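You operate a simulated robot arm through the tools that you are given. There is no shell and no other tool.

The job below is to be done with a simulated two-armed robot. You get a single attempt, and the scene is never put back.

## Task
Switch off the drying box, park its plug, lift the basket out.
Fine: green switch off before the hood comes off, heat dial to OFF, black switch off before the plug goes to its rest; hood on the bench, yellow handled basket on the blue ribbed mat; drop nothing. Set down upright: yellow handled basket.
Where things are to end (x, y in the base frame): silver hood within 0.06 m of [0.93, -0.16].
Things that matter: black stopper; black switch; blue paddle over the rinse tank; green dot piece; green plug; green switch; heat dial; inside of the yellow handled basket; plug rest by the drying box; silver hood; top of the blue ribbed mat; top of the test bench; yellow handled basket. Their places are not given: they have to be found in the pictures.

It is judged by the outcome, as a careful person would: the job done as asked, and still so three seconds after it is handed in. It fails if anything else is knocked over, pushed out of place, dropped, spilled or broken.

## Robot
Two 6-joint arms with two-finger parallel grippers on one trunk that stands fixed in place. Base frame: the origin is at the foot of the trunk, x ahead of it, y to its left, z up. Lengths are in m, angles in degrees, forces in N, time in s.
The left shoulder is at [0.28, 0.185, 1.13], the right one opposite. With the tool pointing down near the work surface each hand reaches from about 0.56 to 0.94 m from the base axis, measured 20 degrees to its own side. Payload 1.57 kg a hand.
The TCP of each hand is the grasp point between the finger pads, 0.03 m short of the fingertips. In the tool frame z runs along the fingers and y along their closing line. Largest opening 0.08 m; finger width 0.017, thickness 0.012; the body of the gripper, 0.04 by 0.082 m, starts 0.08 m behind the TCP.
Orientation is told as [roll, pitch, yaw] about the base's x, y, z axes, in that order, counted from this pose: with the fingers straight down and closing along the base's y, the tool's x points along the base's -x, its y along +y and its z along -z.

## Interface
- The arms move only by the tool arm_command. It takes "left_rows", "right_rows" or both (then of equal length, played together; a hand with none holds still); each is a list of rows, each a list of 6 numbers: the shift along the base's x, y, z in m, then the turn, a rotation vector about the base's x, y, z in degrees. In form: [[x, y, z, ax, ay, az], ...]. A call has 1 to 20 rows; each row is the pose to reach, as a shift and turn from the pose commanded when the call began. "left_grip" and "right_grip" are, for a hand that has rows, the gripper command, from -1 (shut) to 1 (fully open), values between in proportion, set as the call begins (left out, the last holds). Each row takes 0.2 s and may step no farther than 0.05 m and 8.6 degrees from the row before; otherwise, or with a gripper value out of range, the whole call is refused. A pose out of reach is approached as far as the arm can. The call stops where the force on the tool passes 40 N (or 10 N more than at its start, if that is more) or the arm is blocked; 0.2 s more then pass. Each finger travels about 0.153 m/s and halts on what it meets, pressing with about 39 N; the grip force reading is that of the motor and also rises with nothing between the fingers. The clock runs only during rows and for 0.2 s after the last one: add rows that repeat a pose to give the fingers time. The reply holds the time, the measured pose of the TCP, the force on the tool along the base axes, the opening and the grip force, in the units named above and with some noise, with the torque about the TCP (base axes, N m) and any sound that the robot's microphone picked up.
- Cameras (640 x 400 px; columns grow to the right, rows downward): "scene" is now at [0.2191, -0.0606, 1.5823]; the picture's right is [-0.71, -0.70, 0.00], its down [-0.45, 0.45, -0.77] and it looks along [0.54, -0.55, -0.64] (base axes); focal length 311 px, centre (320, 200). "left" rides on the left gripper at [0.072, 0.007, -0.122] in its tool frame; the picture's right is [-0.09, 1.00, 0.00], its down [-0.84, -0.08, -0.54] and it looks along [-0.54, -0.05, 0.84] (tool axes); focal length 238 px, centre (320, 200). "right" rides on the right gripper at [0.072, -0.007, -0.122] in its tool frame; the picture's right is [0.09, 1.00, 0.00], its down [-0.84, 0.08, -0.54] and it looks along [-0.54, 0.05, 0.84] (tool axes); focal length 238 px, centre (320, 200).
- capture(camera): a new picture of that camera. The clock stands still meanwhile.
- raise_lower(by): slides the trunk up (or, below 0, down) by that many m; the arms and the scene camera ride with it, the base frame stays. It gives what a move gives, with no picture.
- aim_head(pan, tilt): turns the head with the scene camera to pan (to the left, within 86 degrees either way) and tilt (down, from -29 to 69), counted from straight ahead of the robot. It gives what a move gives.
- point_at(camera, pixels): for up to 12 pixels [column, row] of the newest picture of that camera ("zoom" is the newest enlarged one), the place [x, y, z] in the base frame of the surface seen there, good to about 0.003 m. The clock stands still meanwhile.
- enlarge(camera, box): a new picture of the part [left, top, right, bottom] of that camera's present view, enlarged. The clock stands still meanwhile.
- job_done(): hands the job in; it is judged then, once.

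Leave the grippers open and the arms clear of the work at the hand-in unless told otherwise.

The tools are called after "Call:" as a command line: name --argument value ..., lists and objects as JSON in quotes. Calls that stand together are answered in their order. arm_command: Moves the arms, as the interface text tells. Its arguments: {"type":"object","properties":{"left_rows":{"type":"array","items":{"type":"array","items":{"type":"number"}}},"left_grip":{"type":"number"},"right_rows":{"type":"array","items":{"type":"array","items":{"type":"number"}}},"right_grip":{"type":"number"}},"required":[]} The other tools are called the same way: raise_lower (by) slides the trunk up or down; aim_head (pan, tilt) turns the head that bears the scene camera; capture (camera) takes a picture; point_at (camera, pixels) gives the place of the surface under pixels of a picture; enlarge (camera, box) takes an enlarged picture of a part of a camera's view; job_done () hands the job in.

At the start:

```text
time: 0.0
left_ee_pos: [0.6, -0.1015, 1.1927]
left_orientation: [0.0, 0.0, -0.1]
left_contact_force: [-1.4, 0.4, 0.6]
left_ft_torque: [0.02, 0.02, 0.02]
left_width: 0.0798
left_finger_force: 0.1
right_ee_pos: [0.3297, -0.5116, 1.279]
right_orientation: [0.1, 0.0, -0.1]
right_contact_force: [-0.3, -0.4, 0.0]
right_ft_torque: [0.0, -0.03, 0.01]
right_width: 0.0798
right_finger_force: 0.0
trunk travel left (down, up): [-0.825, 0.165]
head pan, tilt: [-45.5, 39.5]
```

scene: 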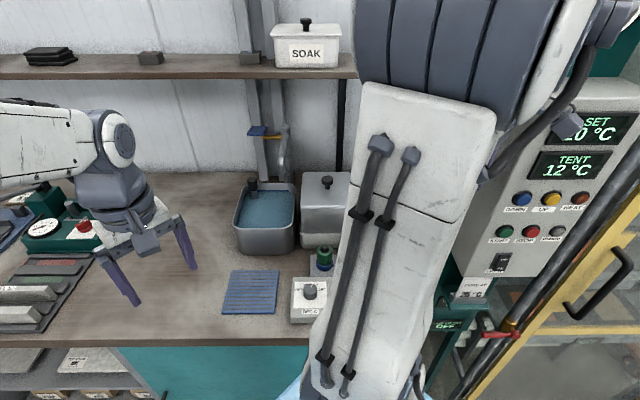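
right: 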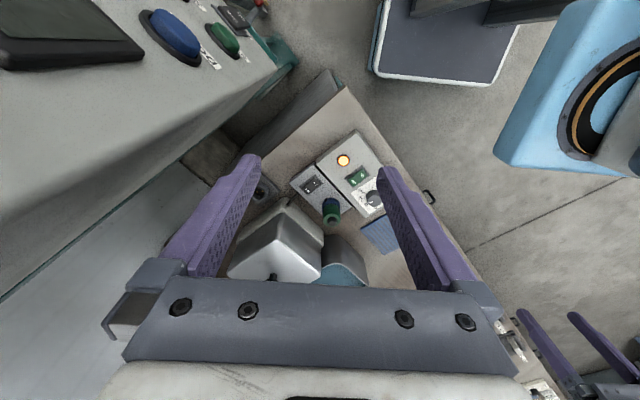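
left: 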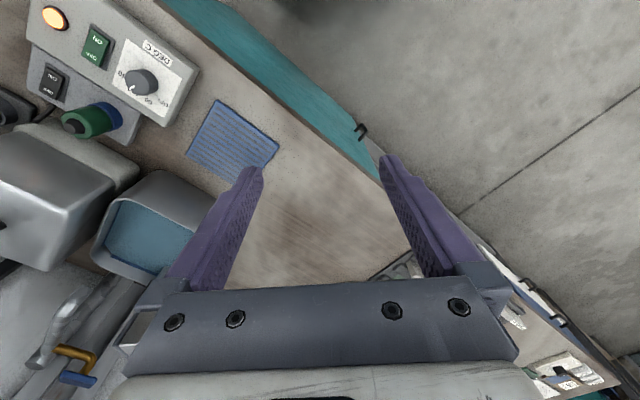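

The left camera shows the panel (lamp at about (55,18), green switch (95,45), dial (142,82), black switch (52,80), plug (90,120)), the silver hood, the tank and the blue mat. I'll enlarge these views before moving anything.

Call:
enlarge --camera "left" --box '[0, 0, 290, 180]'

Call:
enlarge --camera "right" --box '[220, 120, 420, 300]'

Call:
enlarge --camera "scene" --box '[200, 80, 400, 340]'

```text
2.21 times, centred on (145, 90) of left
```

zoom: 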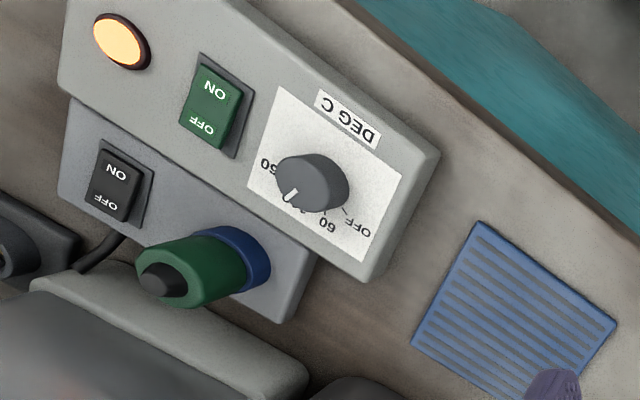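

```text
2.22 times, centred on (320, 210) of right
```

zoom: 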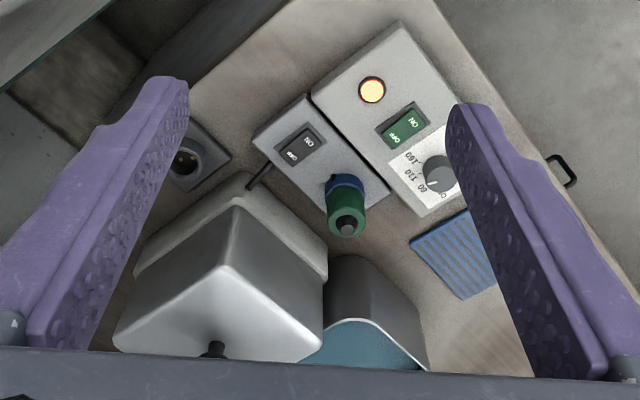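

```text
1.54 times, centred on (300, 210) of scene
```

zoom: 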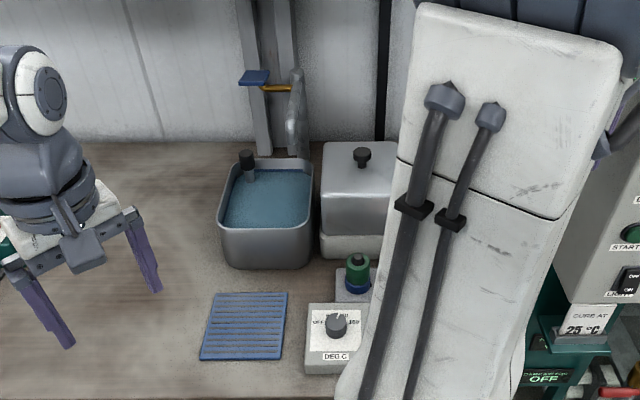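

I'll locate points for the panel, the plug, the plug rest (the socket in the right view at about (262,190)), the hood, the tank and the mat.

Call:
point_at --camera "left" --pixels '[[55, 18], [98, 38], [92, 56], [142, 78], [132, 90], [54, 75], [48, 92], [72, 126], [100, 112], [235, 140], [195, 145], [275, 150]]'

Call:
point_at --camera "right" --pixels '[[262, 192], [264, 188], [344, 160], [372, 199], [312, 184], [332, 216], [290, 240], [272, 277], [335, 250], [380, 232], [250, 260], [300, 215]]'

Call:
point_at --camera "scene" --pixels '[[326, 181], [302, 185], [310, 232], [265, 210], [252, 184], [258, 130], [275, 137], [250, 290], [310, 290], [324, 258], [323, 267], [310, 305]]'

```text
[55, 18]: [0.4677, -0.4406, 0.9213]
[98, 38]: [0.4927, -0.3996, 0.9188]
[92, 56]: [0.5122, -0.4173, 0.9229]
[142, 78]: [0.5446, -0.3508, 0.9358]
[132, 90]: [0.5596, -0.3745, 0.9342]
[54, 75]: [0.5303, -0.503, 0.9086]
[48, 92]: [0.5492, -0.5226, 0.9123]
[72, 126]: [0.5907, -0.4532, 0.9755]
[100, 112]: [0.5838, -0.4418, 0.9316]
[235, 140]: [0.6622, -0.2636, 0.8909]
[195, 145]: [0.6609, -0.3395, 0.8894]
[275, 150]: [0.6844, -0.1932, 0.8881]
```

```text
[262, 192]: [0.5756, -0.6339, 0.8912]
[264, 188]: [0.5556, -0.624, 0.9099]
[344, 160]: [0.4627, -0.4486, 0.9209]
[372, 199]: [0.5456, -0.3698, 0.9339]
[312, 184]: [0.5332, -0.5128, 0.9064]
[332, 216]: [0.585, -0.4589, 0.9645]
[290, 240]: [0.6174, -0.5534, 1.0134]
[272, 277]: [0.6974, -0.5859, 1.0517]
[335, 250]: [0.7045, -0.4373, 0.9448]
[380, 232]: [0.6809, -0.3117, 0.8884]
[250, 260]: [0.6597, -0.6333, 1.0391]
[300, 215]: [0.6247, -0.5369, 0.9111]
```

```text
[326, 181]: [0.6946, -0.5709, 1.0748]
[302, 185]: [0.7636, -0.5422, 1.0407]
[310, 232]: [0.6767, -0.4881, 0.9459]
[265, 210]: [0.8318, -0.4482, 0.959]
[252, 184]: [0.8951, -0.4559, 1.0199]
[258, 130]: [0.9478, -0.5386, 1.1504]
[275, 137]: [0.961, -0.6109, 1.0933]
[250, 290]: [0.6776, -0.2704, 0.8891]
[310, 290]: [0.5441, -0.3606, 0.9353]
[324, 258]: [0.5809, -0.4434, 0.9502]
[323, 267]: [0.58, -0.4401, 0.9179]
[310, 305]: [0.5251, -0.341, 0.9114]
```

I want wider views for obstacles on the right side and in front. I'll turn the head, first to the right.

Call:
aim_head --pan -75 --tilt 35

Call:
capture --camera "scene"

Call:
aim_head --pan -10 --tilt 40

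Call:
enlarge --camera "scene" --box '[0, 0, 640, 400]'

```text
time: 0.9
left_ee_pos: [0.6009, -0.1005, 1.1933]
left_orientation: [0.0, -0.1, 0.0]
left_contact_force: [-0.1, 0.3, 0.4]
left_ft_torque: [-0.03, 0.0, 0.01]
left_width: 0.08
left_finger_force: 0.1
right_ee_pos: [0.3296, -0.5118, 1.2801]
right_orientation: [0.0, 0.0, -0.1]
right_contact_force: [-0.2, 0.3, 0.8]
right_ft_torque: [0.01, 0.05, 0.02]
right_width: 0.08
right_finger_force: 0.0
trunk travel left (down, up): [-0.825, 0.165]
head pan, tilt: [-75.0, 35.0]
```

```text
taken
```

scene: 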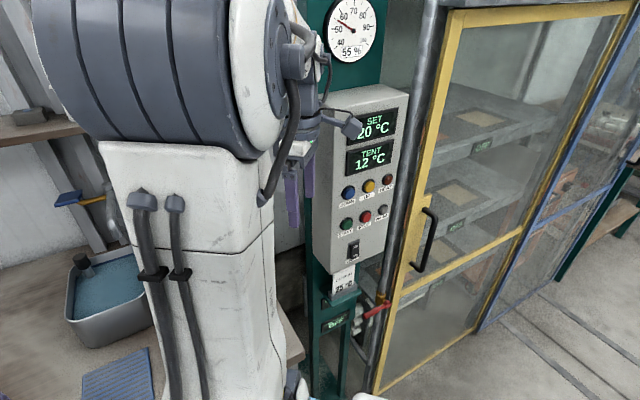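

```text
time: 2.3
left_ee_pos: [0.6007, -0.1016, 1.1932]
left_orientation: [0.0, 0.0, 0.0]
left_contact_force: [0.0, -0.3, 0.1]
left_ft_torque: [-0.01, 0.0, 0.01]
left_width: 0.08
left_finger_force: 0.1
right_ee_pos: [0.3305, -0.5123, 1.2804]
right_orientation: [0.0, 0.0, -0.2]
right_contact_force: [-0.2, -0.4, -0.2]
right_ft_torque: [-0.05, -0.02, -0.02]
right_width: 0.0803
right_finger_force: 0.0
trunk travel left (down, up): [-0.825, 0.165]
head pan, tilt: [-10.0, 40.0]
```

```text
1.00 times, centred on (320, 200) of scene (not enlarged: the box is as wide or as high as the picture)
```

zoom: 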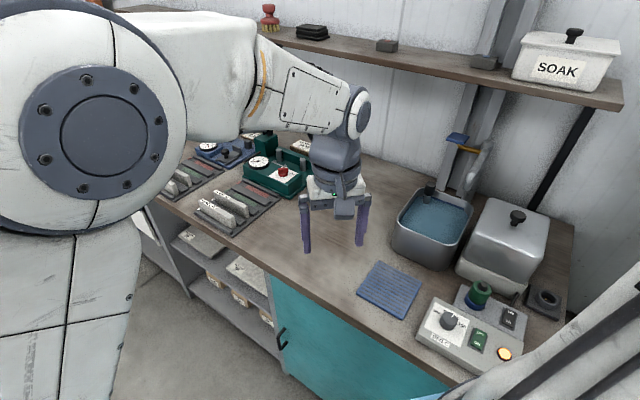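

This view shows the whole job area well. I'll take a fresh capture and measure the shelf, the bench edge, the tank, the hood, the rest, the gauges to the left, and the pipe/tap.

Call:
capture --camera "scene"

Call:
point_at --camera "scene" --pixels '[[400, 58], [540, 90], [600, 104], [458, 137], [468, 150], [480, 165], [429, 190], [518, 217], [570, 250], [380, 200], [300, 200], [330, 280]]'

Call:
enlarge --camera "scene" --box '[340, 120, 600, 390]'

```text
taken
```

scene: 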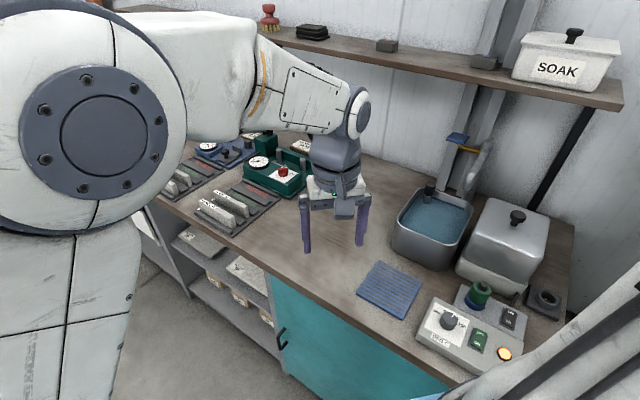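

```text
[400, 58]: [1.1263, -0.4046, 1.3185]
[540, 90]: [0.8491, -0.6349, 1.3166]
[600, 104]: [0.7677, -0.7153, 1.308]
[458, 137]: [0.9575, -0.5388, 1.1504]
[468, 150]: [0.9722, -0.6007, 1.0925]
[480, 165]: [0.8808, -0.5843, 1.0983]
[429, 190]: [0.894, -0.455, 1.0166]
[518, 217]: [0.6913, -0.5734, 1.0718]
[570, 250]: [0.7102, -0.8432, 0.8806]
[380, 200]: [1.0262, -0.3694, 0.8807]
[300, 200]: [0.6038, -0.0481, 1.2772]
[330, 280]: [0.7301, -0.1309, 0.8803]
```

```text
1.48 times, centred on (470, 255) of scene
```

zoom: 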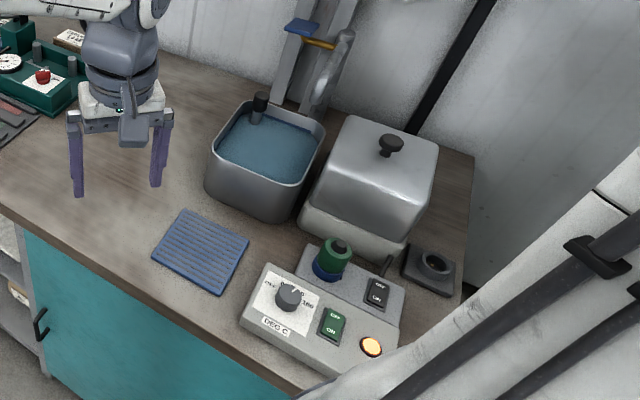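

The bench top is at z≈0.881, and the shelf edge at z≈1.315 runs behind the hood. First I move the left arm away to the left, well above the bench items.

Call:
arm_command --left_rows '[[-0.01, 0.045, 0.005, 0, 0, 0], [-0.02, 0.09, 0.01, 0, 0, 0], [-0.03, 0.135, 0.02, 0, 0, 0], [-0.04, 0.18, 0.03, 0, 0, 0], [-0.05, 0.225, 0.04, 0, 0, 0], [-0.06, 0.27, 0.05, 0, 0, 0], [-0.07, 0.315, 0.055, 0, 0, 0], [-0.08, 0.36, 0.06, 0, 0, 0]]'

Call:
aim_head --pan -40 --tilt 45

Call:
capture --camera "scene"

```text
time: 4.1
left_ee_pos: [0.5233, 0.2574, 1.2494]
left_orientation: [0.0, 0.0, -0.1]
left_contact_force: [0.4, 0.2, 0.2]
left_ft_torque: [0.0, -0.01, -0.01]
left_width: 0.0802
left_finger_force: 0.0
right_ee_pos: [0.33, -0.5132, 1.279]
right_orientation: [0.0, 0.0, -0.1]
right_contact_force: [0.4, 0.5, -0.6]
right_ft_torque: [0.01, 0.04, 0.0]
right_width: 0.0801
right_finger_force: 0.1
trunk travel left (down, up): [-0.825, 0.165]
head pan, tilt: [-10.0, 40.0]
```

```text
time: 5.0
left_ee_pos: [0.524, 0.2569, 1.249]
left_orientation: [-0.1, 0.0, 0.0]
left_contact_force: [0.0, 0.7, -0.3]
left_ft_torque: [0.04, 0.0, -0.04]
left_width: 0.0798
left_finger_force: 0.0
right_ee_pos: [0.3296, -0.5123, 1.2793]
right_orientation: [0.0, 0.0, -0.1]
right_contact_force: [0.1, -0.1, 0.2]
right_ft_torque: [0.0, 0.0, 0.01]
right_width: 0.0798
right_finger_force: 0.1
trunk travel left (down, up): [-0.825, 0.165]
head pan, tilt: [-40.0, 45.0]
```

```text
taken
```

scene: 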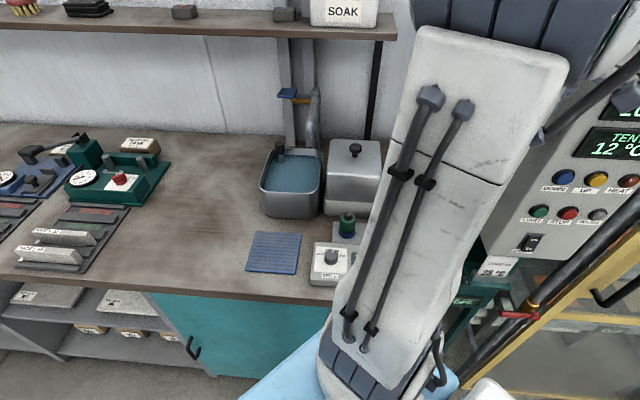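

The right arm hides the switch area. I'll bring the right hand above the panel at about (0.47,-0.38,1.17) to look at it closely with its wrist camera.

Call:
arm_command --right_rows '[[0.02, 0.02, 0.0, 0, 0, 0], [0.045, 0.045, -0.01, 0, 0, 0], [0.07, 0.07, -0.03, 0, 0, 0], [0.09, 0.09, -0.05, 0, 0, 0], [0.11, 0.11, -0.08, 0, 0, 0], [0.13, 0.13, -0.11, 0, 0, 0]]'

Call:
capture --camera "right"

Call:
capture --camera "scene"

Call:
capture --camera "left"

```text
time: 6.5
left_ee_pos: [0.5227, 0.257, 1.2493]
left_orientation: [0.0, 0.1, 0.0]
left_contact_force: [0.0, 0.0, 1.3]
left_ft_torque: [-0.01, -0.02, -0.01]
left_width: 0.0802
left_finger_force: 0.0
right_ee_pos: [0.461, -0.3812, 1.1686]
right_orientation: [-0.1, 0.0, 0.0]
right_contact_force: [0.1, -0.4, -0.3]
right_ft_torque: [0.01, 0.0, 0.02]
right_width: 0.08
right_finger_force: 0.1
trunk travel left (down, up): [-0.825, 0.165]
head pan, tilt: [-40.0, 45.0]
```

```text
taken
```

right: 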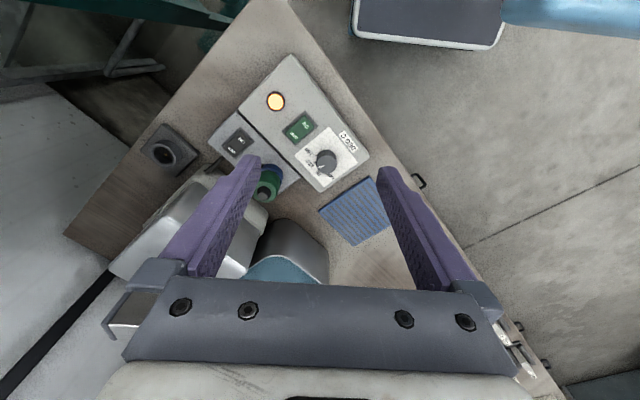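

```text
taken
```

scene: 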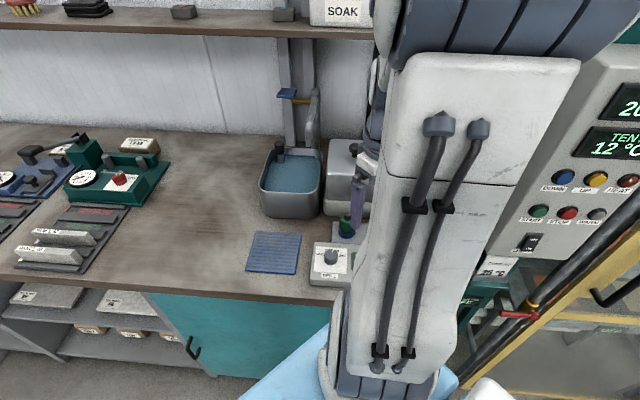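

```text
taken
```

left: 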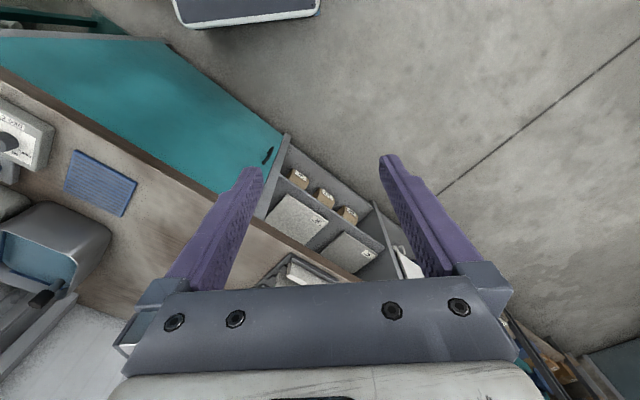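

The wrist camera sees the panel at about (210-370, 55-190). I'll enlarge it and measure.

Call:
enlarge --camera "right" --box '[200, 50, 380, 210]'

Call:
point_at --camera "zoom" --pixels '[[268, 180], [0, 0], [320, 200], [400, 300], [450, 250], [170, 330]]'

```text
2.50 times, centred on (290, 130) of right
```

zoom: 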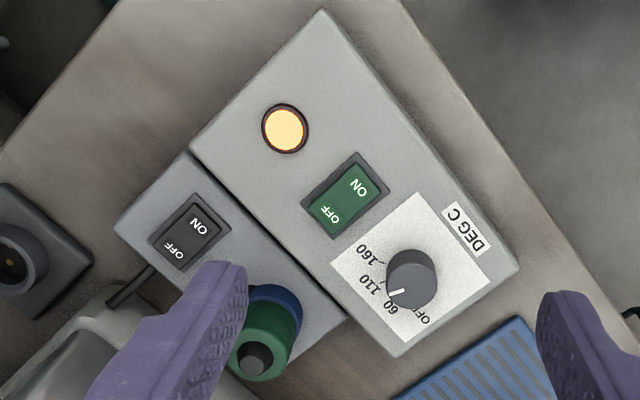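

```text
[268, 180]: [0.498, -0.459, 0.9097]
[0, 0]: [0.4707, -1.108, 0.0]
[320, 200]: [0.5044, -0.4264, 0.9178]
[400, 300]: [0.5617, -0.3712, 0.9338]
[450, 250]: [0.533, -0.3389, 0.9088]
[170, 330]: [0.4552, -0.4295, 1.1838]
```

I'll measure the dial (rim, pointer, labels) and the switch ends precisely in this zoom.

Call:
point_at --camera "zoom" --pixels '[[412, 268], [395, 292], [402, 286], [390, 265], [434, 265], [412, 251], [367, 257], [377, 287], [390, 308], [425, 313], [390, 254], [407, 316]]'

Call:
point_at --camera "zoom" --pixels '[[361, 186], [330, 213], [199, 224], [174, 250], [260, 312], [254, 358], [275, 300], [245, 340], [10, 262], [88, 262], [40, 318], [5, 185]]'

Call:
point_at --camera "zoom" --pixels '[[322, 12], [190, 152], [518, 268], [397, 355], [186, 155], [115, 226], [348, 315], [520, 320], [400, 395], [588, 395], [285, 130], [112, 300]]'

```text
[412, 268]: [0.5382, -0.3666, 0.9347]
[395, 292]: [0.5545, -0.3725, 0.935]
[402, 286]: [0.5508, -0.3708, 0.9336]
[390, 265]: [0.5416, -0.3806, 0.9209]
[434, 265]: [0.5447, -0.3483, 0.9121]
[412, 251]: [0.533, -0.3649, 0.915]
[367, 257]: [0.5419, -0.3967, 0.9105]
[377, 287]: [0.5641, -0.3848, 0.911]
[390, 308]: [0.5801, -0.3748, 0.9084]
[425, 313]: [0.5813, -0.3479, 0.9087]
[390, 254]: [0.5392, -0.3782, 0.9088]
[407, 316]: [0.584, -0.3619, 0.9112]
```

```text
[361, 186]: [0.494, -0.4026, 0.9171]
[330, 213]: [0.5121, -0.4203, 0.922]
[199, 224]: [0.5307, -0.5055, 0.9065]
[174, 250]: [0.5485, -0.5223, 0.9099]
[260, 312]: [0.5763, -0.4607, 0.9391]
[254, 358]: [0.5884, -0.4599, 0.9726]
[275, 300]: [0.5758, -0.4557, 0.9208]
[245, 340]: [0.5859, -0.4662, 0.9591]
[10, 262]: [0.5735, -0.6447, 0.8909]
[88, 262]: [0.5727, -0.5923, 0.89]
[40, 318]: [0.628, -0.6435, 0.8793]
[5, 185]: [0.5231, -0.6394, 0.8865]
```

```text
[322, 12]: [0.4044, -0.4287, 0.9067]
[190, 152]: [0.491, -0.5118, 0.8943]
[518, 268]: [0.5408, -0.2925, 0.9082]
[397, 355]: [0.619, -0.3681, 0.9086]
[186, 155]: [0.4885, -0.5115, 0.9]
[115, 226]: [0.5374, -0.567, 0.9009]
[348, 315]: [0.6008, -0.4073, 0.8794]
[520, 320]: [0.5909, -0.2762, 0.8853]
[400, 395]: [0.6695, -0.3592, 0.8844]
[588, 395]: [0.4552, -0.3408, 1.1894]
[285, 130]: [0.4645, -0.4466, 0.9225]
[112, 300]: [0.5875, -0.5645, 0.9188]
```

The panel axes lie at ±45°. The green switch has its ON end down (z 0.917) and its OFF end raised (z 0.922, at about (0.512,-0.420)), so it is on. I close the right fingers, turn the hand to yaw -45, and stop above the green OFF end for a closer look.

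Call:
arm_command --right_rows '[[0.01, -0.008, -0.03, 0, 0, -7.5], [0.02, -0.015, -0.06, 0, 0, -15], [0.03, -0.022, -0.09, 0, 0, -22.5], [0.04, -0.03, -0.12, 0, 0, -30], [0.046, -0.036, -0.15, 0, 0, -37.5], [0.0526, -0.041, -0.17, 0, 0, -45], [0.0526, -0.041, -0.17, 0, 0, -45]]' --right_grip -1

Call:
capture --camera "right"

Call:
enlarge --camera "right" --box '[200, 80, 440, 230]'

```text
time: 8.1
left_ee_pos: [0.5227, 0.258, 1.2506]
left_orientation: [0.0, 0.0, 0.0]
left_contact_force: [0.9, -0.7, -0.3]
left_ft_torque: [0.02, 0.0, 0.02]
left_width: 0.0799
left_finger_force: 0.0
right_ee_pos: [0.5116, -0.4237, 0.9982]
right_orientation: [-0.1, 0.0, -45.1]
right_contact_force: [0.1, -1.0, 0.5]
right_ft_torque: [0.01, -0.04, -0.02]
right_width: 0.0
right_finger_force: 21.6
trunk travel left (down, up): [-0.825, 0.165]
head pan, tilt: [-40.0, 45.0]
```

```text
taken
```

right: 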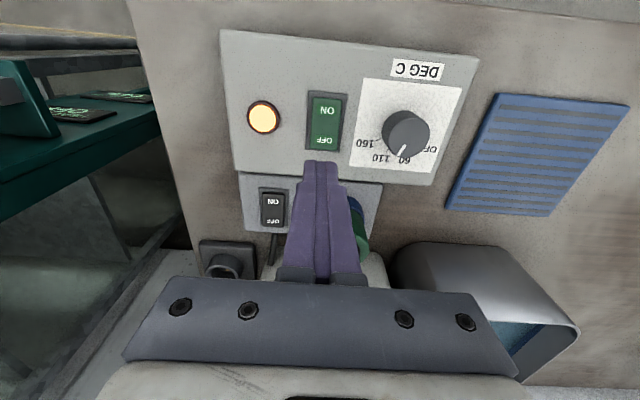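

```text
2.67 times, centred on (320, 155) of right
```

zoom: 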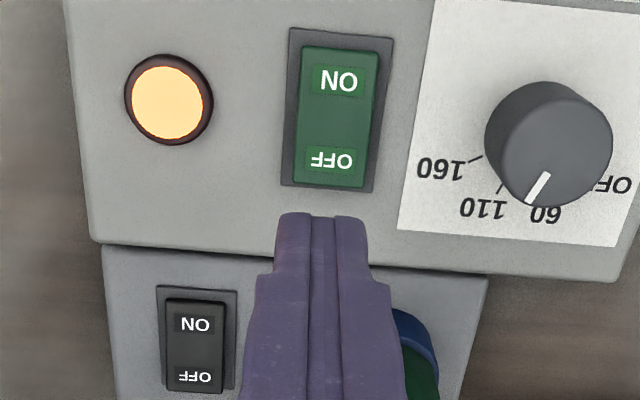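

I'll measure the green switch bezel corners, text positions and the fingertip in this zoom.

Call:
point_at --camera "zoom" --pixels '[[338, 80], [332, 160], [335, 178], [350, 125], [293, 32], [390, 40], [284, 184], [370, 190], [325, 222], [195, 323], [195, 376], [545, 120]]'

Call:
point_at --camera "zoom" --pixels '[[533, 192], [545, 175], [612, 185], [545, 213], [483, 208], [440, 168], [476, 158], [500, 187], [490, 140], [612, 140], [545, 85], [530, 215]]'

```text
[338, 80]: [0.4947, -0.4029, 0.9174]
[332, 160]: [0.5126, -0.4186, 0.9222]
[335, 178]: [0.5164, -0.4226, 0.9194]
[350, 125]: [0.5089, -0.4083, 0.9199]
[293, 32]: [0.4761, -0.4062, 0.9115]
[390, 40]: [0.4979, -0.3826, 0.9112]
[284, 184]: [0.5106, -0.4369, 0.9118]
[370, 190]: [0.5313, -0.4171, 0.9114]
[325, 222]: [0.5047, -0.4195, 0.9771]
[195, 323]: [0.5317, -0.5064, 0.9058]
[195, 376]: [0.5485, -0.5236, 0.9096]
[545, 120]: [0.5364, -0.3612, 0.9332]
```

```text
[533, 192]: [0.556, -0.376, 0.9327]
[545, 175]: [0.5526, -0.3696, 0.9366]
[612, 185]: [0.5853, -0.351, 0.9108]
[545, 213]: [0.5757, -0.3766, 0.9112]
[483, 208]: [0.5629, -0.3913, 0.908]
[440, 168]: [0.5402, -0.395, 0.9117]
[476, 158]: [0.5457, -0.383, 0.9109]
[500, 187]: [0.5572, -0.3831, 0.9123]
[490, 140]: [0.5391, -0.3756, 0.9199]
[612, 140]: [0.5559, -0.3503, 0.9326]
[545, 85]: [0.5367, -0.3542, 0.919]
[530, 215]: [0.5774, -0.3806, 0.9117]
```

Switch centre is (0.504,-0.411), and the OFF end is along (0.71,-0.71). The fingertip is at z≈0.968, over (0.5116,-0.4237). I lower it in small steps onto the OFF end and listen for a click.

Call:
arm_command --right_rows '[[0.001, 0.002, -0.02, 0, 0, 0], [0.001, 0.002, -0.036, 0, 0, 0], [0.001, 0.002, -0.042, 0, 0, 0], [0.001, 0.002, -0.045, 0, 0, 0], [0.001, 0.002, -0.047, 0, 0, 0], [0.001, 0.002, -0.049, 0, 0, 0], [0.001, 0.002, -0.051, 0, 0, 0], [0.001, 0.002, -0.052, 0, 0, 0]]'

Call:
enlarge --camera "right" --box '[200, 80, 440, 230]'

```text
time: 9.8
left_ee_pos: [0.5231, 0.2573, 1.2498]
left_orientation: [0.1, 0.0, 0.0]
left_contact_force: [0.3, 0.2, 1.6]
left_ft_torque: [0.02, 0.02, -0.02]
left_width: 0.08
left_finger_force: 0.0
right_ee_pos: [0.5136, -0.4205, 0.9473]
right_orientation: [-0.1, 0.1, -45.1]
right_contact_force: [-1.2, 3.1, 11.2]
right_ft_torque: [0.13, 0.11, 0.0]
right_width: 0.0003
right_finger_force: 21.1
trunk travel left (down, up): [-0.825, 0.165]
head pan, tilt: [-40.0, 45.0]
```

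```text
2.67 times, centred on (320, 155) of right
```

zoom: 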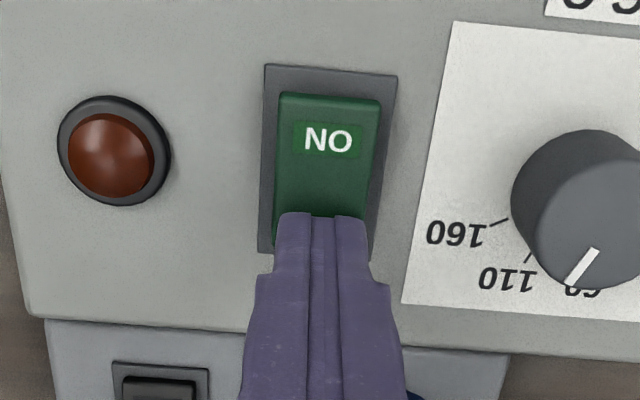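

The red lamp went dark, so green is off. I raise the hand and check that the switch stays, then look at the dial scale.

Call:
arm_command --right_rows '[[0, 0, 0.02, 0, 0, 0], [0.0, 0.0, 0.06, 0, 0, 0], [0.0, 0.02, 0.1, 0, 0, 0], [-0.01, 0.05, 0.12, 0, 0, 0], [-0.02, 0.07, 0.13, 0, 0, 0]]'

Call:
capture --camera "right"

Call:
enlarge --camera "right" --box '[220, 60, 380, 160]'

```text
time: 11.1
left_ee_pos: [0.5222, 0.2574, 1.2498]
left_orientation: [0.0, 0.0, 0.0]
left_contact_force: [-0.4, -0.3, -0.3]
left_ft_torque: [-0.01, 0.02, 0.02]
left_width: 0.0803
left_finger_force: 0.0
right_ee_pos: [0.4937, -0.3465, 1.0765]
right_orientation: [-0.1, 0.0, -45.0]
right_contact_force: [-0.4, 0.2, -0.2]
right_ft_torque: [0.02, -0.01, 0.01]
right_width: 0.0001
right_finger_force: 21.4
trunk travel left (down, up): [-0.825, 0.165]
head pan, tilt: [-40.0, 45.0]
```

```text
taken
```

right: 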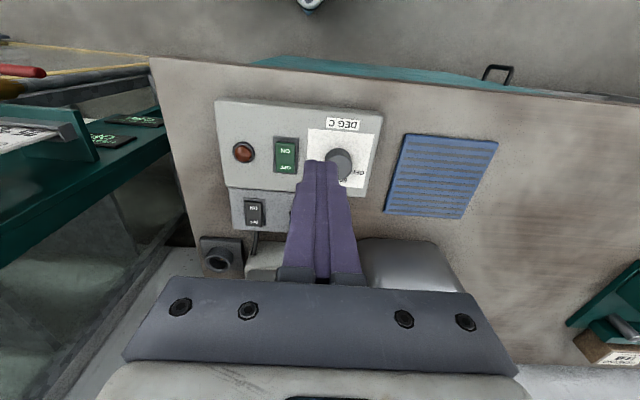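

```text
4.00 times, centred on (300, 110) of right
```

zoom: 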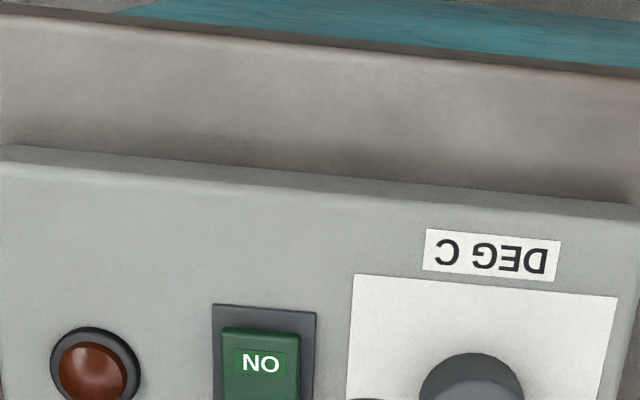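

The lamp stays dark. I'll look at the dial from the scene camera (around pixel (330,262)) to read its scale.

Call:
enlarge --camera "scene" --box '[280, 200, 400, 300]'

Call:
enlarge --camera "right" --box '[300, 110, 400, 200]'

```text
4.00 times, centred on (340, 250) of scene
```

zoom: 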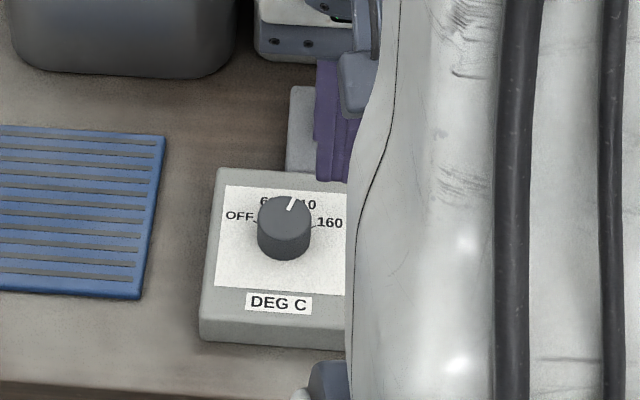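

```text
4.44 times, centred on (350, 155) of right
```

zoom: 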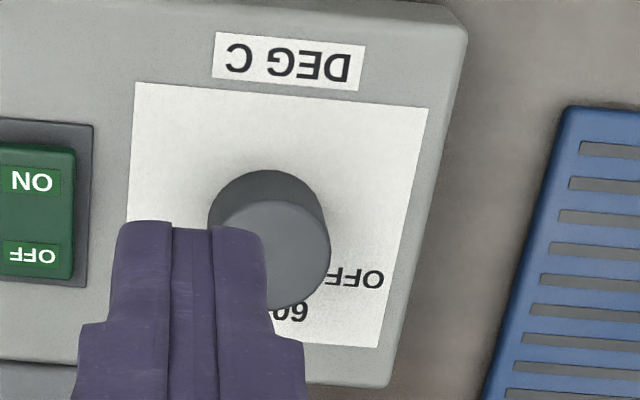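

The scale as read from the front: OFF on the left, 60, 110, 160 on the right, pointer between 60 and 110. I'll re-zoom and measure the ticks.

Call:
enlarge --camera "scene" --box '[310, 235, 380, 285]'

Call:
point_at --camera "scene" --pixels '[[340, 254], [334, 262]]'

```text
8.00 times, centred on (345, 260) of scene
```

zoom: 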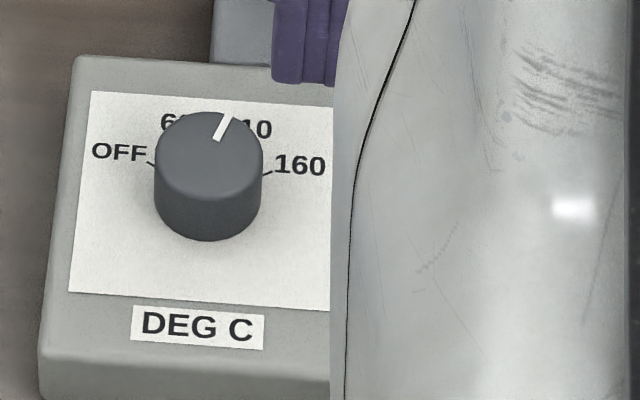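

```text
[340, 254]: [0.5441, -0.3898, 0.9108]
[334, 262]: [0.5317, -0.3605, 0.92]
```

Call:
point_at --camera "zoom" --pixels '[[151, 163], [148, 161], [267, 174], [120, 151], [300, 165], [175, 122], [228, 118], [216, 138], [157, 170], [262, 175], [208, 112], [208, 150]]'

```text
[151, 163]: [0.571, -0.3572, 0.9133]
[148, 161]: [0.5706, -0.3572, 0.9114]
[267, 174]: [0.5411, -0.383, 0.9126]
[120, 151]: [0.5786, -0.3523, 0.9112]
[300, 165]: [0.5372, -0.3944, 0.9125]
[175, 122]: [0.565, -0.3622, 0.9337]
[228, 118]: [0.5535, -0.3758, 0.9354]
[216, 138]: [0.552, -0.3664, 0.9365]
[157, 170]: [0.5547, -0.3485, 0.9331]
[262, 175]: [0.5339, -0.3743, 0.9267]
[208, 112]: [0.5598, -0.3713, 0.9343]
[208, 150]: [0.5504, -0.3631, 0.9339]
```

The ticks come out symmetric about the panel's up direction: OFF ≈ +15°, 60 ≈ -25°, 110 ≈ -65°, 160 ≈ -105° in base angle. The pointer is at 110, so it needs about +80° about z. The knob centre is (0.5475,-0.363) with its top at z 0.935. I move above it with the fingers opened to about 0.05 m.

Call:
arm_command --right_rows '[[0.02, -0.004, -0.02, 0, 0, 0], [0.04, -0.008, -0.05, 0, 0, 0], [0.054, -0.0125, -0.075, 0, 0, 0], [0.054, -0.0125, -0.075, 0, 0, 0], [0.054, -0.0125, -0.075, 0, 0, 0]]' --right_grip 0.25

Call:
capture --camera "right"

```text
time: 12.2
left_ee_pos: [0.5235, 0.2561, 1.2497]
left_orientation: [0.0, 0.0, -0.1]
left_contact_force: [-0.1, 0.1, -0.5]
left_ft_torque: [0.01, 0.03, 0.03]
left_width: 0.0799
left_finger_force: 0.0
right_ee_pos: [0.5452, -0.3648, 1.0025]
right_orientation: [0.0, 0.0, -45.0]
right_contact_force: [0.1, 0.6, 0.2]
right_ft_torque: [-0.01, 0.0, -0.04]
right_width: 0.0499
right_finger_force: 0.1
trunk travel left (down, up): [-0.825, 0.165]
head pan, tilt: [-40.0, 45.0]
```

```text
taken
```

right: 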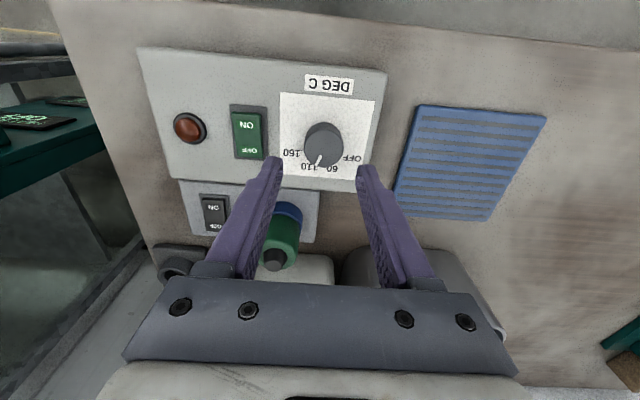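

The dial and all labels are visible now. I'll zoom to refine the pointer and centre.

Call:
enlarge --camera "right" --box '[270, 85, 390, 185]'

Call:
point_at --camera "zoom" --pixels '[[282, 210], [340, 0], [240, 240], [355, 300], [405, 240], [300, 340], [90, 270], [178, 335], [265, 340], [400, 300]]'

```text
4.00 times, centred on (330, 135) of right
```

zoom: 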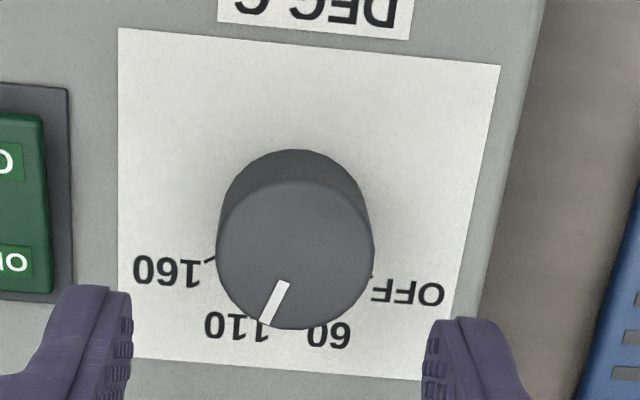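

```text
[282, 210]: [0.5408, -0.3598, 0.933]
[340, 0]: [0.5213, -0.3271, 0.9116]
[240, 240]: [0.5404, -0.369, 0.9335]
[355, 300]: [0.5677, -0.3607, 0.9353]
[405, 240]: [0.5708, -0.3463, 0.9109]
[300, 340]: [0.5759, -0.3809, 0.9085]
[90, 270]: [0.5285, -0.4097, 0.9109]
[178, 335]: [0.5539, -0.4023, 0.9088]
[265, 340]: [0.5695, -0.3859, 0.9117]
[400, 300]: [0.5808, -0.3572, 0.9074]
```

Both views put the knob centre at (0.550,-0.363), with the pointer at about -66°. I adjust, descend to TCP z≈0.945, and then check.

Call:
arm_command --right_rows '[[0.0025, 0.0005, -0.015, 0, 0, 0], [0.0025, 0.0005, -0.035, 0, 0, 0], [0.0025, 0.0005, -0.05, 0, 0, 0], [0.0025, 0.0005, -0.057, 0, 0, 0], [0.0025, 0.0005, -0.057, 0, 0, 0]]'

Call:
enlarge --camera "right" --box '[220, 60, 420, 200]'

```text
time: 13.4
left_ee_pos: [0.5225, 0.2563, 1.2495]
left_orientation: [0.0, 0.0, 0.1]
left_contact_force: [0.4, 0.2, -0.9]
left_ft_torque: [0.01, 0.01, 0.01]
left_width: 0.08
left_finger_force: 0.0
right_ee_pos: [0.5502, -0.3616, 0.9453]
right_orientation: [0.0, 0.0, -44.9]
right_contact_force: [0.0, 0.3, 0.5]
right_ft_torque: [-0.02, 0.0, -0.01]
right_width: 0.0501
right_finger_force: 0.1
trunk travel left (down, up): [-0.825, 0.165]
head pan, tilt: [-40.0, 45.0]
```

```text
2.86 times, centred on (320, 130) of right
```

zoom: 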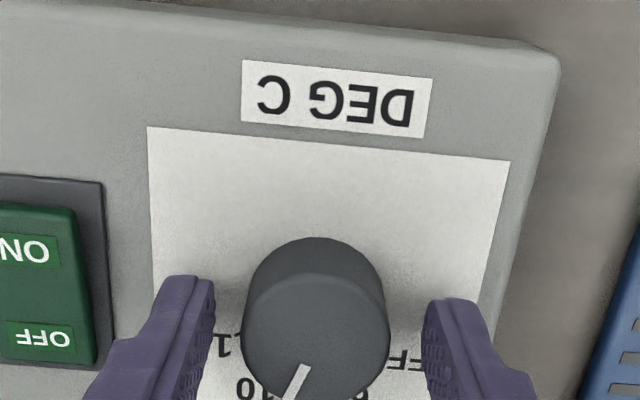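

The fingers straddle the knob evenly. I close on it.

Call:
arm_command --right_rows '[[0, 0, 0, 0, 0, 0], [0, 0, 0, 0, 0, 0], [0, 0, 0, 0, 0, 0]]' --right_grip -1

```text
time: 14.2
left_ee_pos: [0.5233, 0.2562, 1.2503]
left_orientation: [0.0, -0.1, -0.2]
left_contact_force: [0.1, 0.2, 0.3]
left_ft_torque: [0.01, -0.02, 0.0]
left_width: 0.0799
left_finger_force: 0.1
right_ee_pos: [0.5501, -0.3633, 0.9459]
right_orientation: [0.1, 0.0, -45.1]
right_contact_force: [-6.9, -9.5, -3.9]
right_ft_torque: [-0.86, 0.22, 0.01]
right_width: 0.0334
right_finger_force: 41.3
trunk travel left (down, up): [-0.825, 0.165]
head pan, tilt: [-40.0, 45.0]
```

It is gripped at 0.0334 m. I turn counter-clockwise by about 80° in small steps.

Call:
arm_command --right_rows '[[0, 0, 0, 0, 0, 6], [0, 0, 0, 0, 0, 13], [0, 0, 0, 0, 0, 20], [0, 0, 0, 0, 0, 27], [0, 0, 0, 0, 0, 34], [0, 0, 0, 0, 0, 41], [0, 0, 0, 0, 0, 48], [0, 0, 0, 0, 0, 55], [0, 0, 0, 0, 0, 62], [0, 0, 0, 0, 0, 69], [0, 0, 0, 0, 0, 75], [0, 0, 0, 0, 0, 80], [0, 0, 0, 0, 0, 80]]'

Call:
enlarge --camera "right" --box '[220, 60, 420, 200]'

Call:
enlarge --camera "scene" --box '[280, 200, 400, 300]'

```text
time: 17.1
left_ee_pos: [0.5247, 0.255, 1.2484]
left_orientation: [-0.1, 0.0, 0.1]
left_contact_force: [-0.2, 0.5, 0.9]
left_ft_torque: [-0.02, 0.03, 0.03]
left_width: 0.0803
left_finger_force: 0.0
right_ee_pos: [0.5485, -0.3631, 0.9442]
right_orientation: [0.1, 0.0, 35.0]
right_contact_force: [-2.9, -3.4, -32.2]
right_ft_torque: [-0.37, -0.45, -0.22]
right_width: 0.0337
right_finger_force: 40.6
trunk travel left (down, up): [-0.825, 0.165]
head pan, tilt: [-40.0, 45.0]
```

```text
2.86 times, centred on (320, 130) of right
```

zoom: 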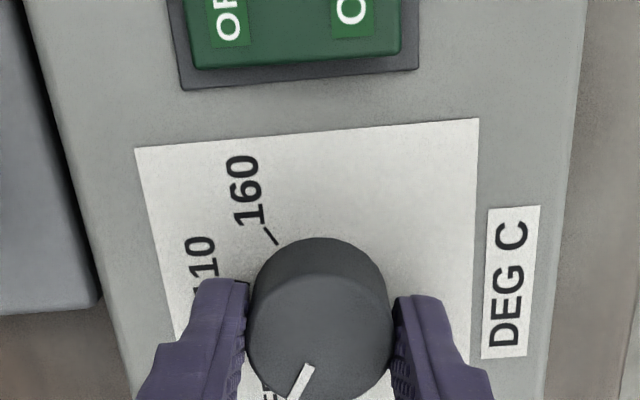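

```text
4.00 times, centred on (340, 250) of scene
```

zoom: 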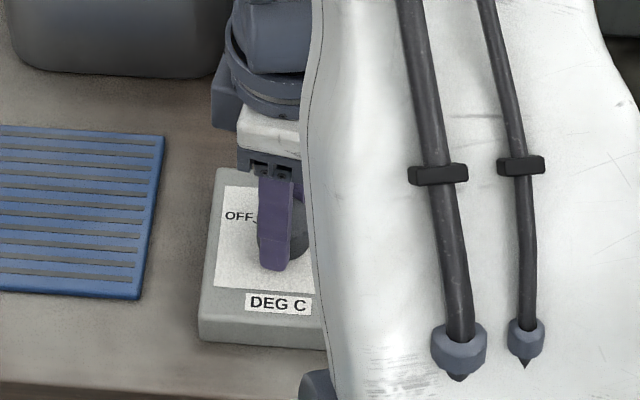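

The pointer appears to aim at OFF (the "F" shows just beyond the pointer). I release and raise slightly to check.

Call:
arm_command --right_rows '[[0, 0, 0, 0, 0, 0], [0, 0, 0, 0, 0, 0], [0, 0, 0.02, 0, 0, 0], [0, 0, 0.05, 0, 0, 0], [-0.01, 0, 0.08, 0, 0, 0]]' --right_grip 0.25

Call:
capture --camera "right"

Call:
enlarge --camera "right" --box '[240, 60, 400, 180]'

Call:
enlarge --camera "scene" --box '[310, 235, 380, 285]'

```text
time: 18.2
left_ee_pos: [0.5236, 0.2581, 1.2487]
left_orientation: [0.0, 0.0, -0.1]
left_contact_force: [-0.2, -0.8, -0.1]
left_ft_torque: [-0.01, 0.02, 0.02]
left_width: 0.0802
left_finger_force: 0.1
right_ee_pos: [0.5431, -0.3624, 1.0262]
right_orientation: [0.0, 0.0, 35.0]
right_contact_force: [0.2, -0.2, 0.5]
right_ft_torque: [-0.03, 0.0, 0.0]
right_width: 0.05
right_finger_force: 0.1
trunk travel left (down, up): [-0.825, 0.165]
head pan, tilt: [-40.0, 45.0]
```

```text
taken
```

right: 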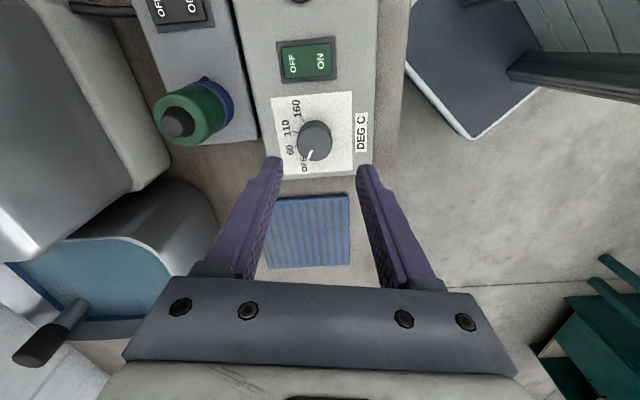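

```text
3.33 times, centred on (320, 120) of right
```

zoom: 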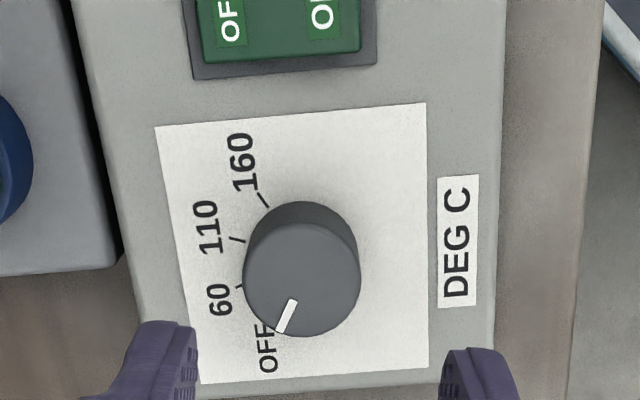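

```text
8.00 times, centred on (345, 260) of scene
```

zoom: 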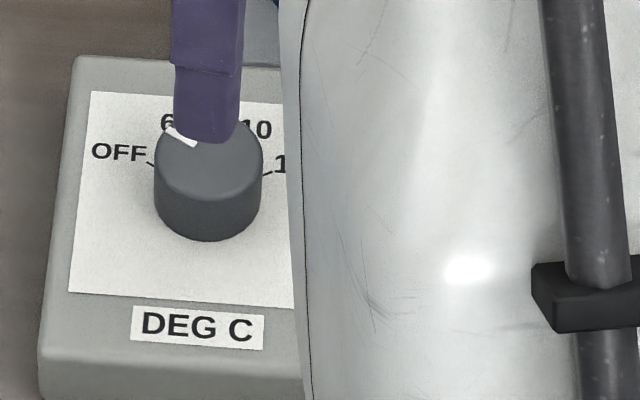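

The pointer is at or very near OFF. I'll measure its direction and compare it with the tick geometry.

Call:
enlarge --camera "right" --box '[280, 90, 360, 170]'

Call:
enlarge --camera "right" --box '[280, 90, 360, 140]'

Call:
point_at --camera "right" --pixels '[[308, 159], [312, 151], [303, 158], [314, 139], [296, 149], [297, 135], [303, 123], [300, 163]]'

```text
5.00 times, centred on (320, 130) of right
```

zoom: 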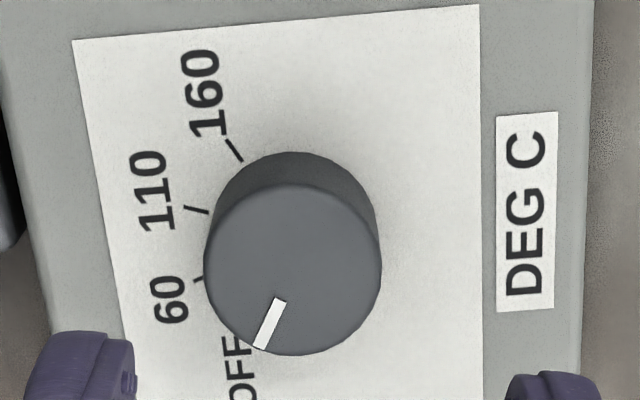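

```text
8.00 times, centred on (320, 115) of right
```

zoom: 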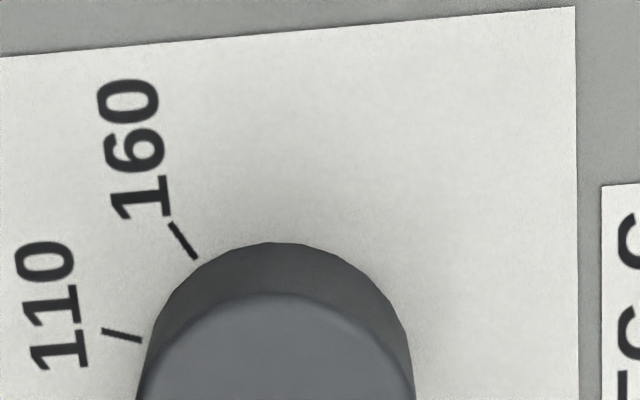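

```text
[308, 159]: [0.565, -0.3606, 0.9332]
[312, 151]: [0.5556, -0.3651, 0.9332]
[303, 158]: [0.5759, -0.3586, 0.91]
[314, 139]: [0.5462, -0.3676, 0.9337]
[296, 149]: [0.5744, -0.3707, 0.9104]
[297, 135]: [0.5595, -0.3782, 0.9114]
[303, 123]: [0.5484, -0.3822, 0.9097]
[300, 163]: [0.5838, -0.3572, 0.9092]
```

By the tick lines, the pointer is within about 3° of the OFF tick. The dial is OFF. Next I close the fingers, turn back to yaw -45, and hover above the OFF end of the black switch at about (0.549,-0.524).

Call:
arm_command --right_rows '[[0, 0, 0.03, 0, 0, -8], [0, -0.015, 0.04, 0, 0, -16], [0.001, -0.03, 0.04, 0, 0, -24], [0.002, -0.05, 0.04, 0, 0, -32], [0.003, -0.07, 0.04, 0, 0, -40], [0.004, -0.09, 0.04, 0, 0, -48], [0.005, -0.11, 0.04, 0, 0, -56], [0.006, -0.13, 0.04, 0, 0, -64], [0.008, -0.15, 0.04, 0, 0, -72], [0.0092, -0.1608, 0.03, 0, 0, -80], [0.0092, -0.1608, 0.015, 0, 0, -80], [0.0092, -0.1608, -0.01, 0, 0, -80], [0.0092, -0.1608, -0.03, 0, 0, -80], [0.0092, -0.1608, -0.03, 0, 0, -80]]' --right_grip -1

Call:
capture --camera "right"

Call:
enlarge --camera "right" --box '[240, 100, 400, 200]'

```text
time: 21.2
left_ee_pos: [0.5232, 0.2574, 1.2489]
left_orientation: [-0.1, 0.1, 0.2]
left_contact_force: [0.2, 0.6, -0.7]
left_ft_torque: [0.02, -0.03, -0.03]
left_width: 0.08
left_finger_force: 0.1
right_ee_pos: [0.5498, -0.5248, 0.9961]
right_orientation: [0.0, 0.0, -45.1]
right_contact_force: [-0.5, 1.0, -0.2]
right_ft_torque: [0.04, 0.01, 0.01]
right_width: 0.0
right_finger_force: 21.1
trunk travel left (down, up): [-0.825, 0.165]
head pan, tilt: [-40.0, 45.0]
```

```text
taken
```

right: 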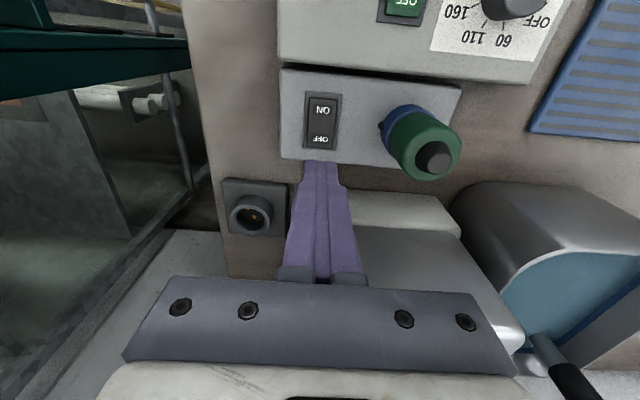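

```text
4.00 times, centred on (320, 150) of right
```

zoom: 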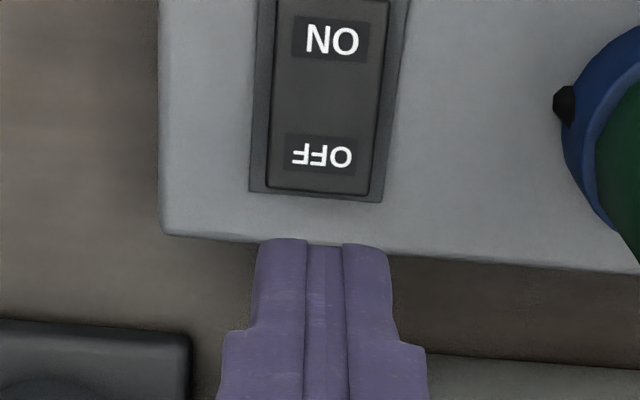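

The fingertip is in line with the black switch's OFF end. I press down in small steps.

Call:
arm_command --right_rows '[[0, 0, -0.03, 0, 0, 0], [0, 0, -0.045, 0, 0, 0], [0, 0, -0.052, 0, 0, 0], [0, 0, -0.055, 0, 0, 0], [0, 0, -0.057, 0, 0, 0], [0, 0, -0.059, 0, 0, 0], [0, 0, -0.061, 0, 0, 0]]'

Call:
enlarge --camera "right" --box '[240, 60, 400, 200]'

```text
time: 23.0
left_ee_pos: [0.5226, 0.2595, 1.2498]
left_orientation: [0.0, -0.1, 0.0]
left_contact_force: [0.5, -0.4, 0.4]
left_ft_torque: [-0.01, -0.02, 0.02]
left_width: 0.0799
left_finger_force: 0.0
right_ee_pos: [0.5493, -0.524, 0.938]
right_orientation: [-0.1, -0.2, -45.1]
right_contact_force: [-4.2, 3.9, 21.1]
right_ft_torque: [0.26, 0.23, 0.02]
right_width: 0.0
right_finger_force: 21.3
trunk travel left (down, up): [-0.825, 0.165]
head pan, tilt: [-40.0, 45.0]
stopped in row 7 (right hand): the force on the tool passed its limit at 43 N (the readings are from after the stop); the commanded pose is now the measured one
```

```text
2.86 times, centred on (320, 130) of right
```

zoom: 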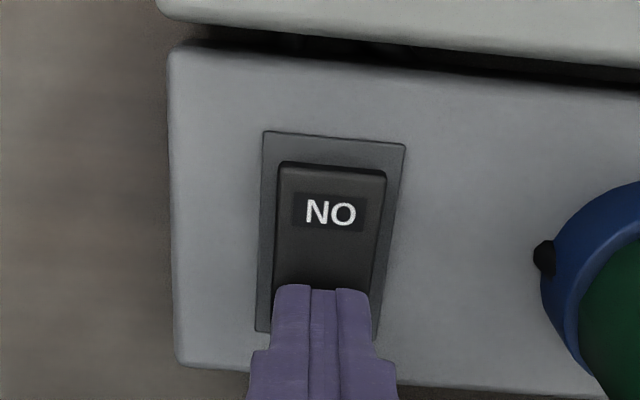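

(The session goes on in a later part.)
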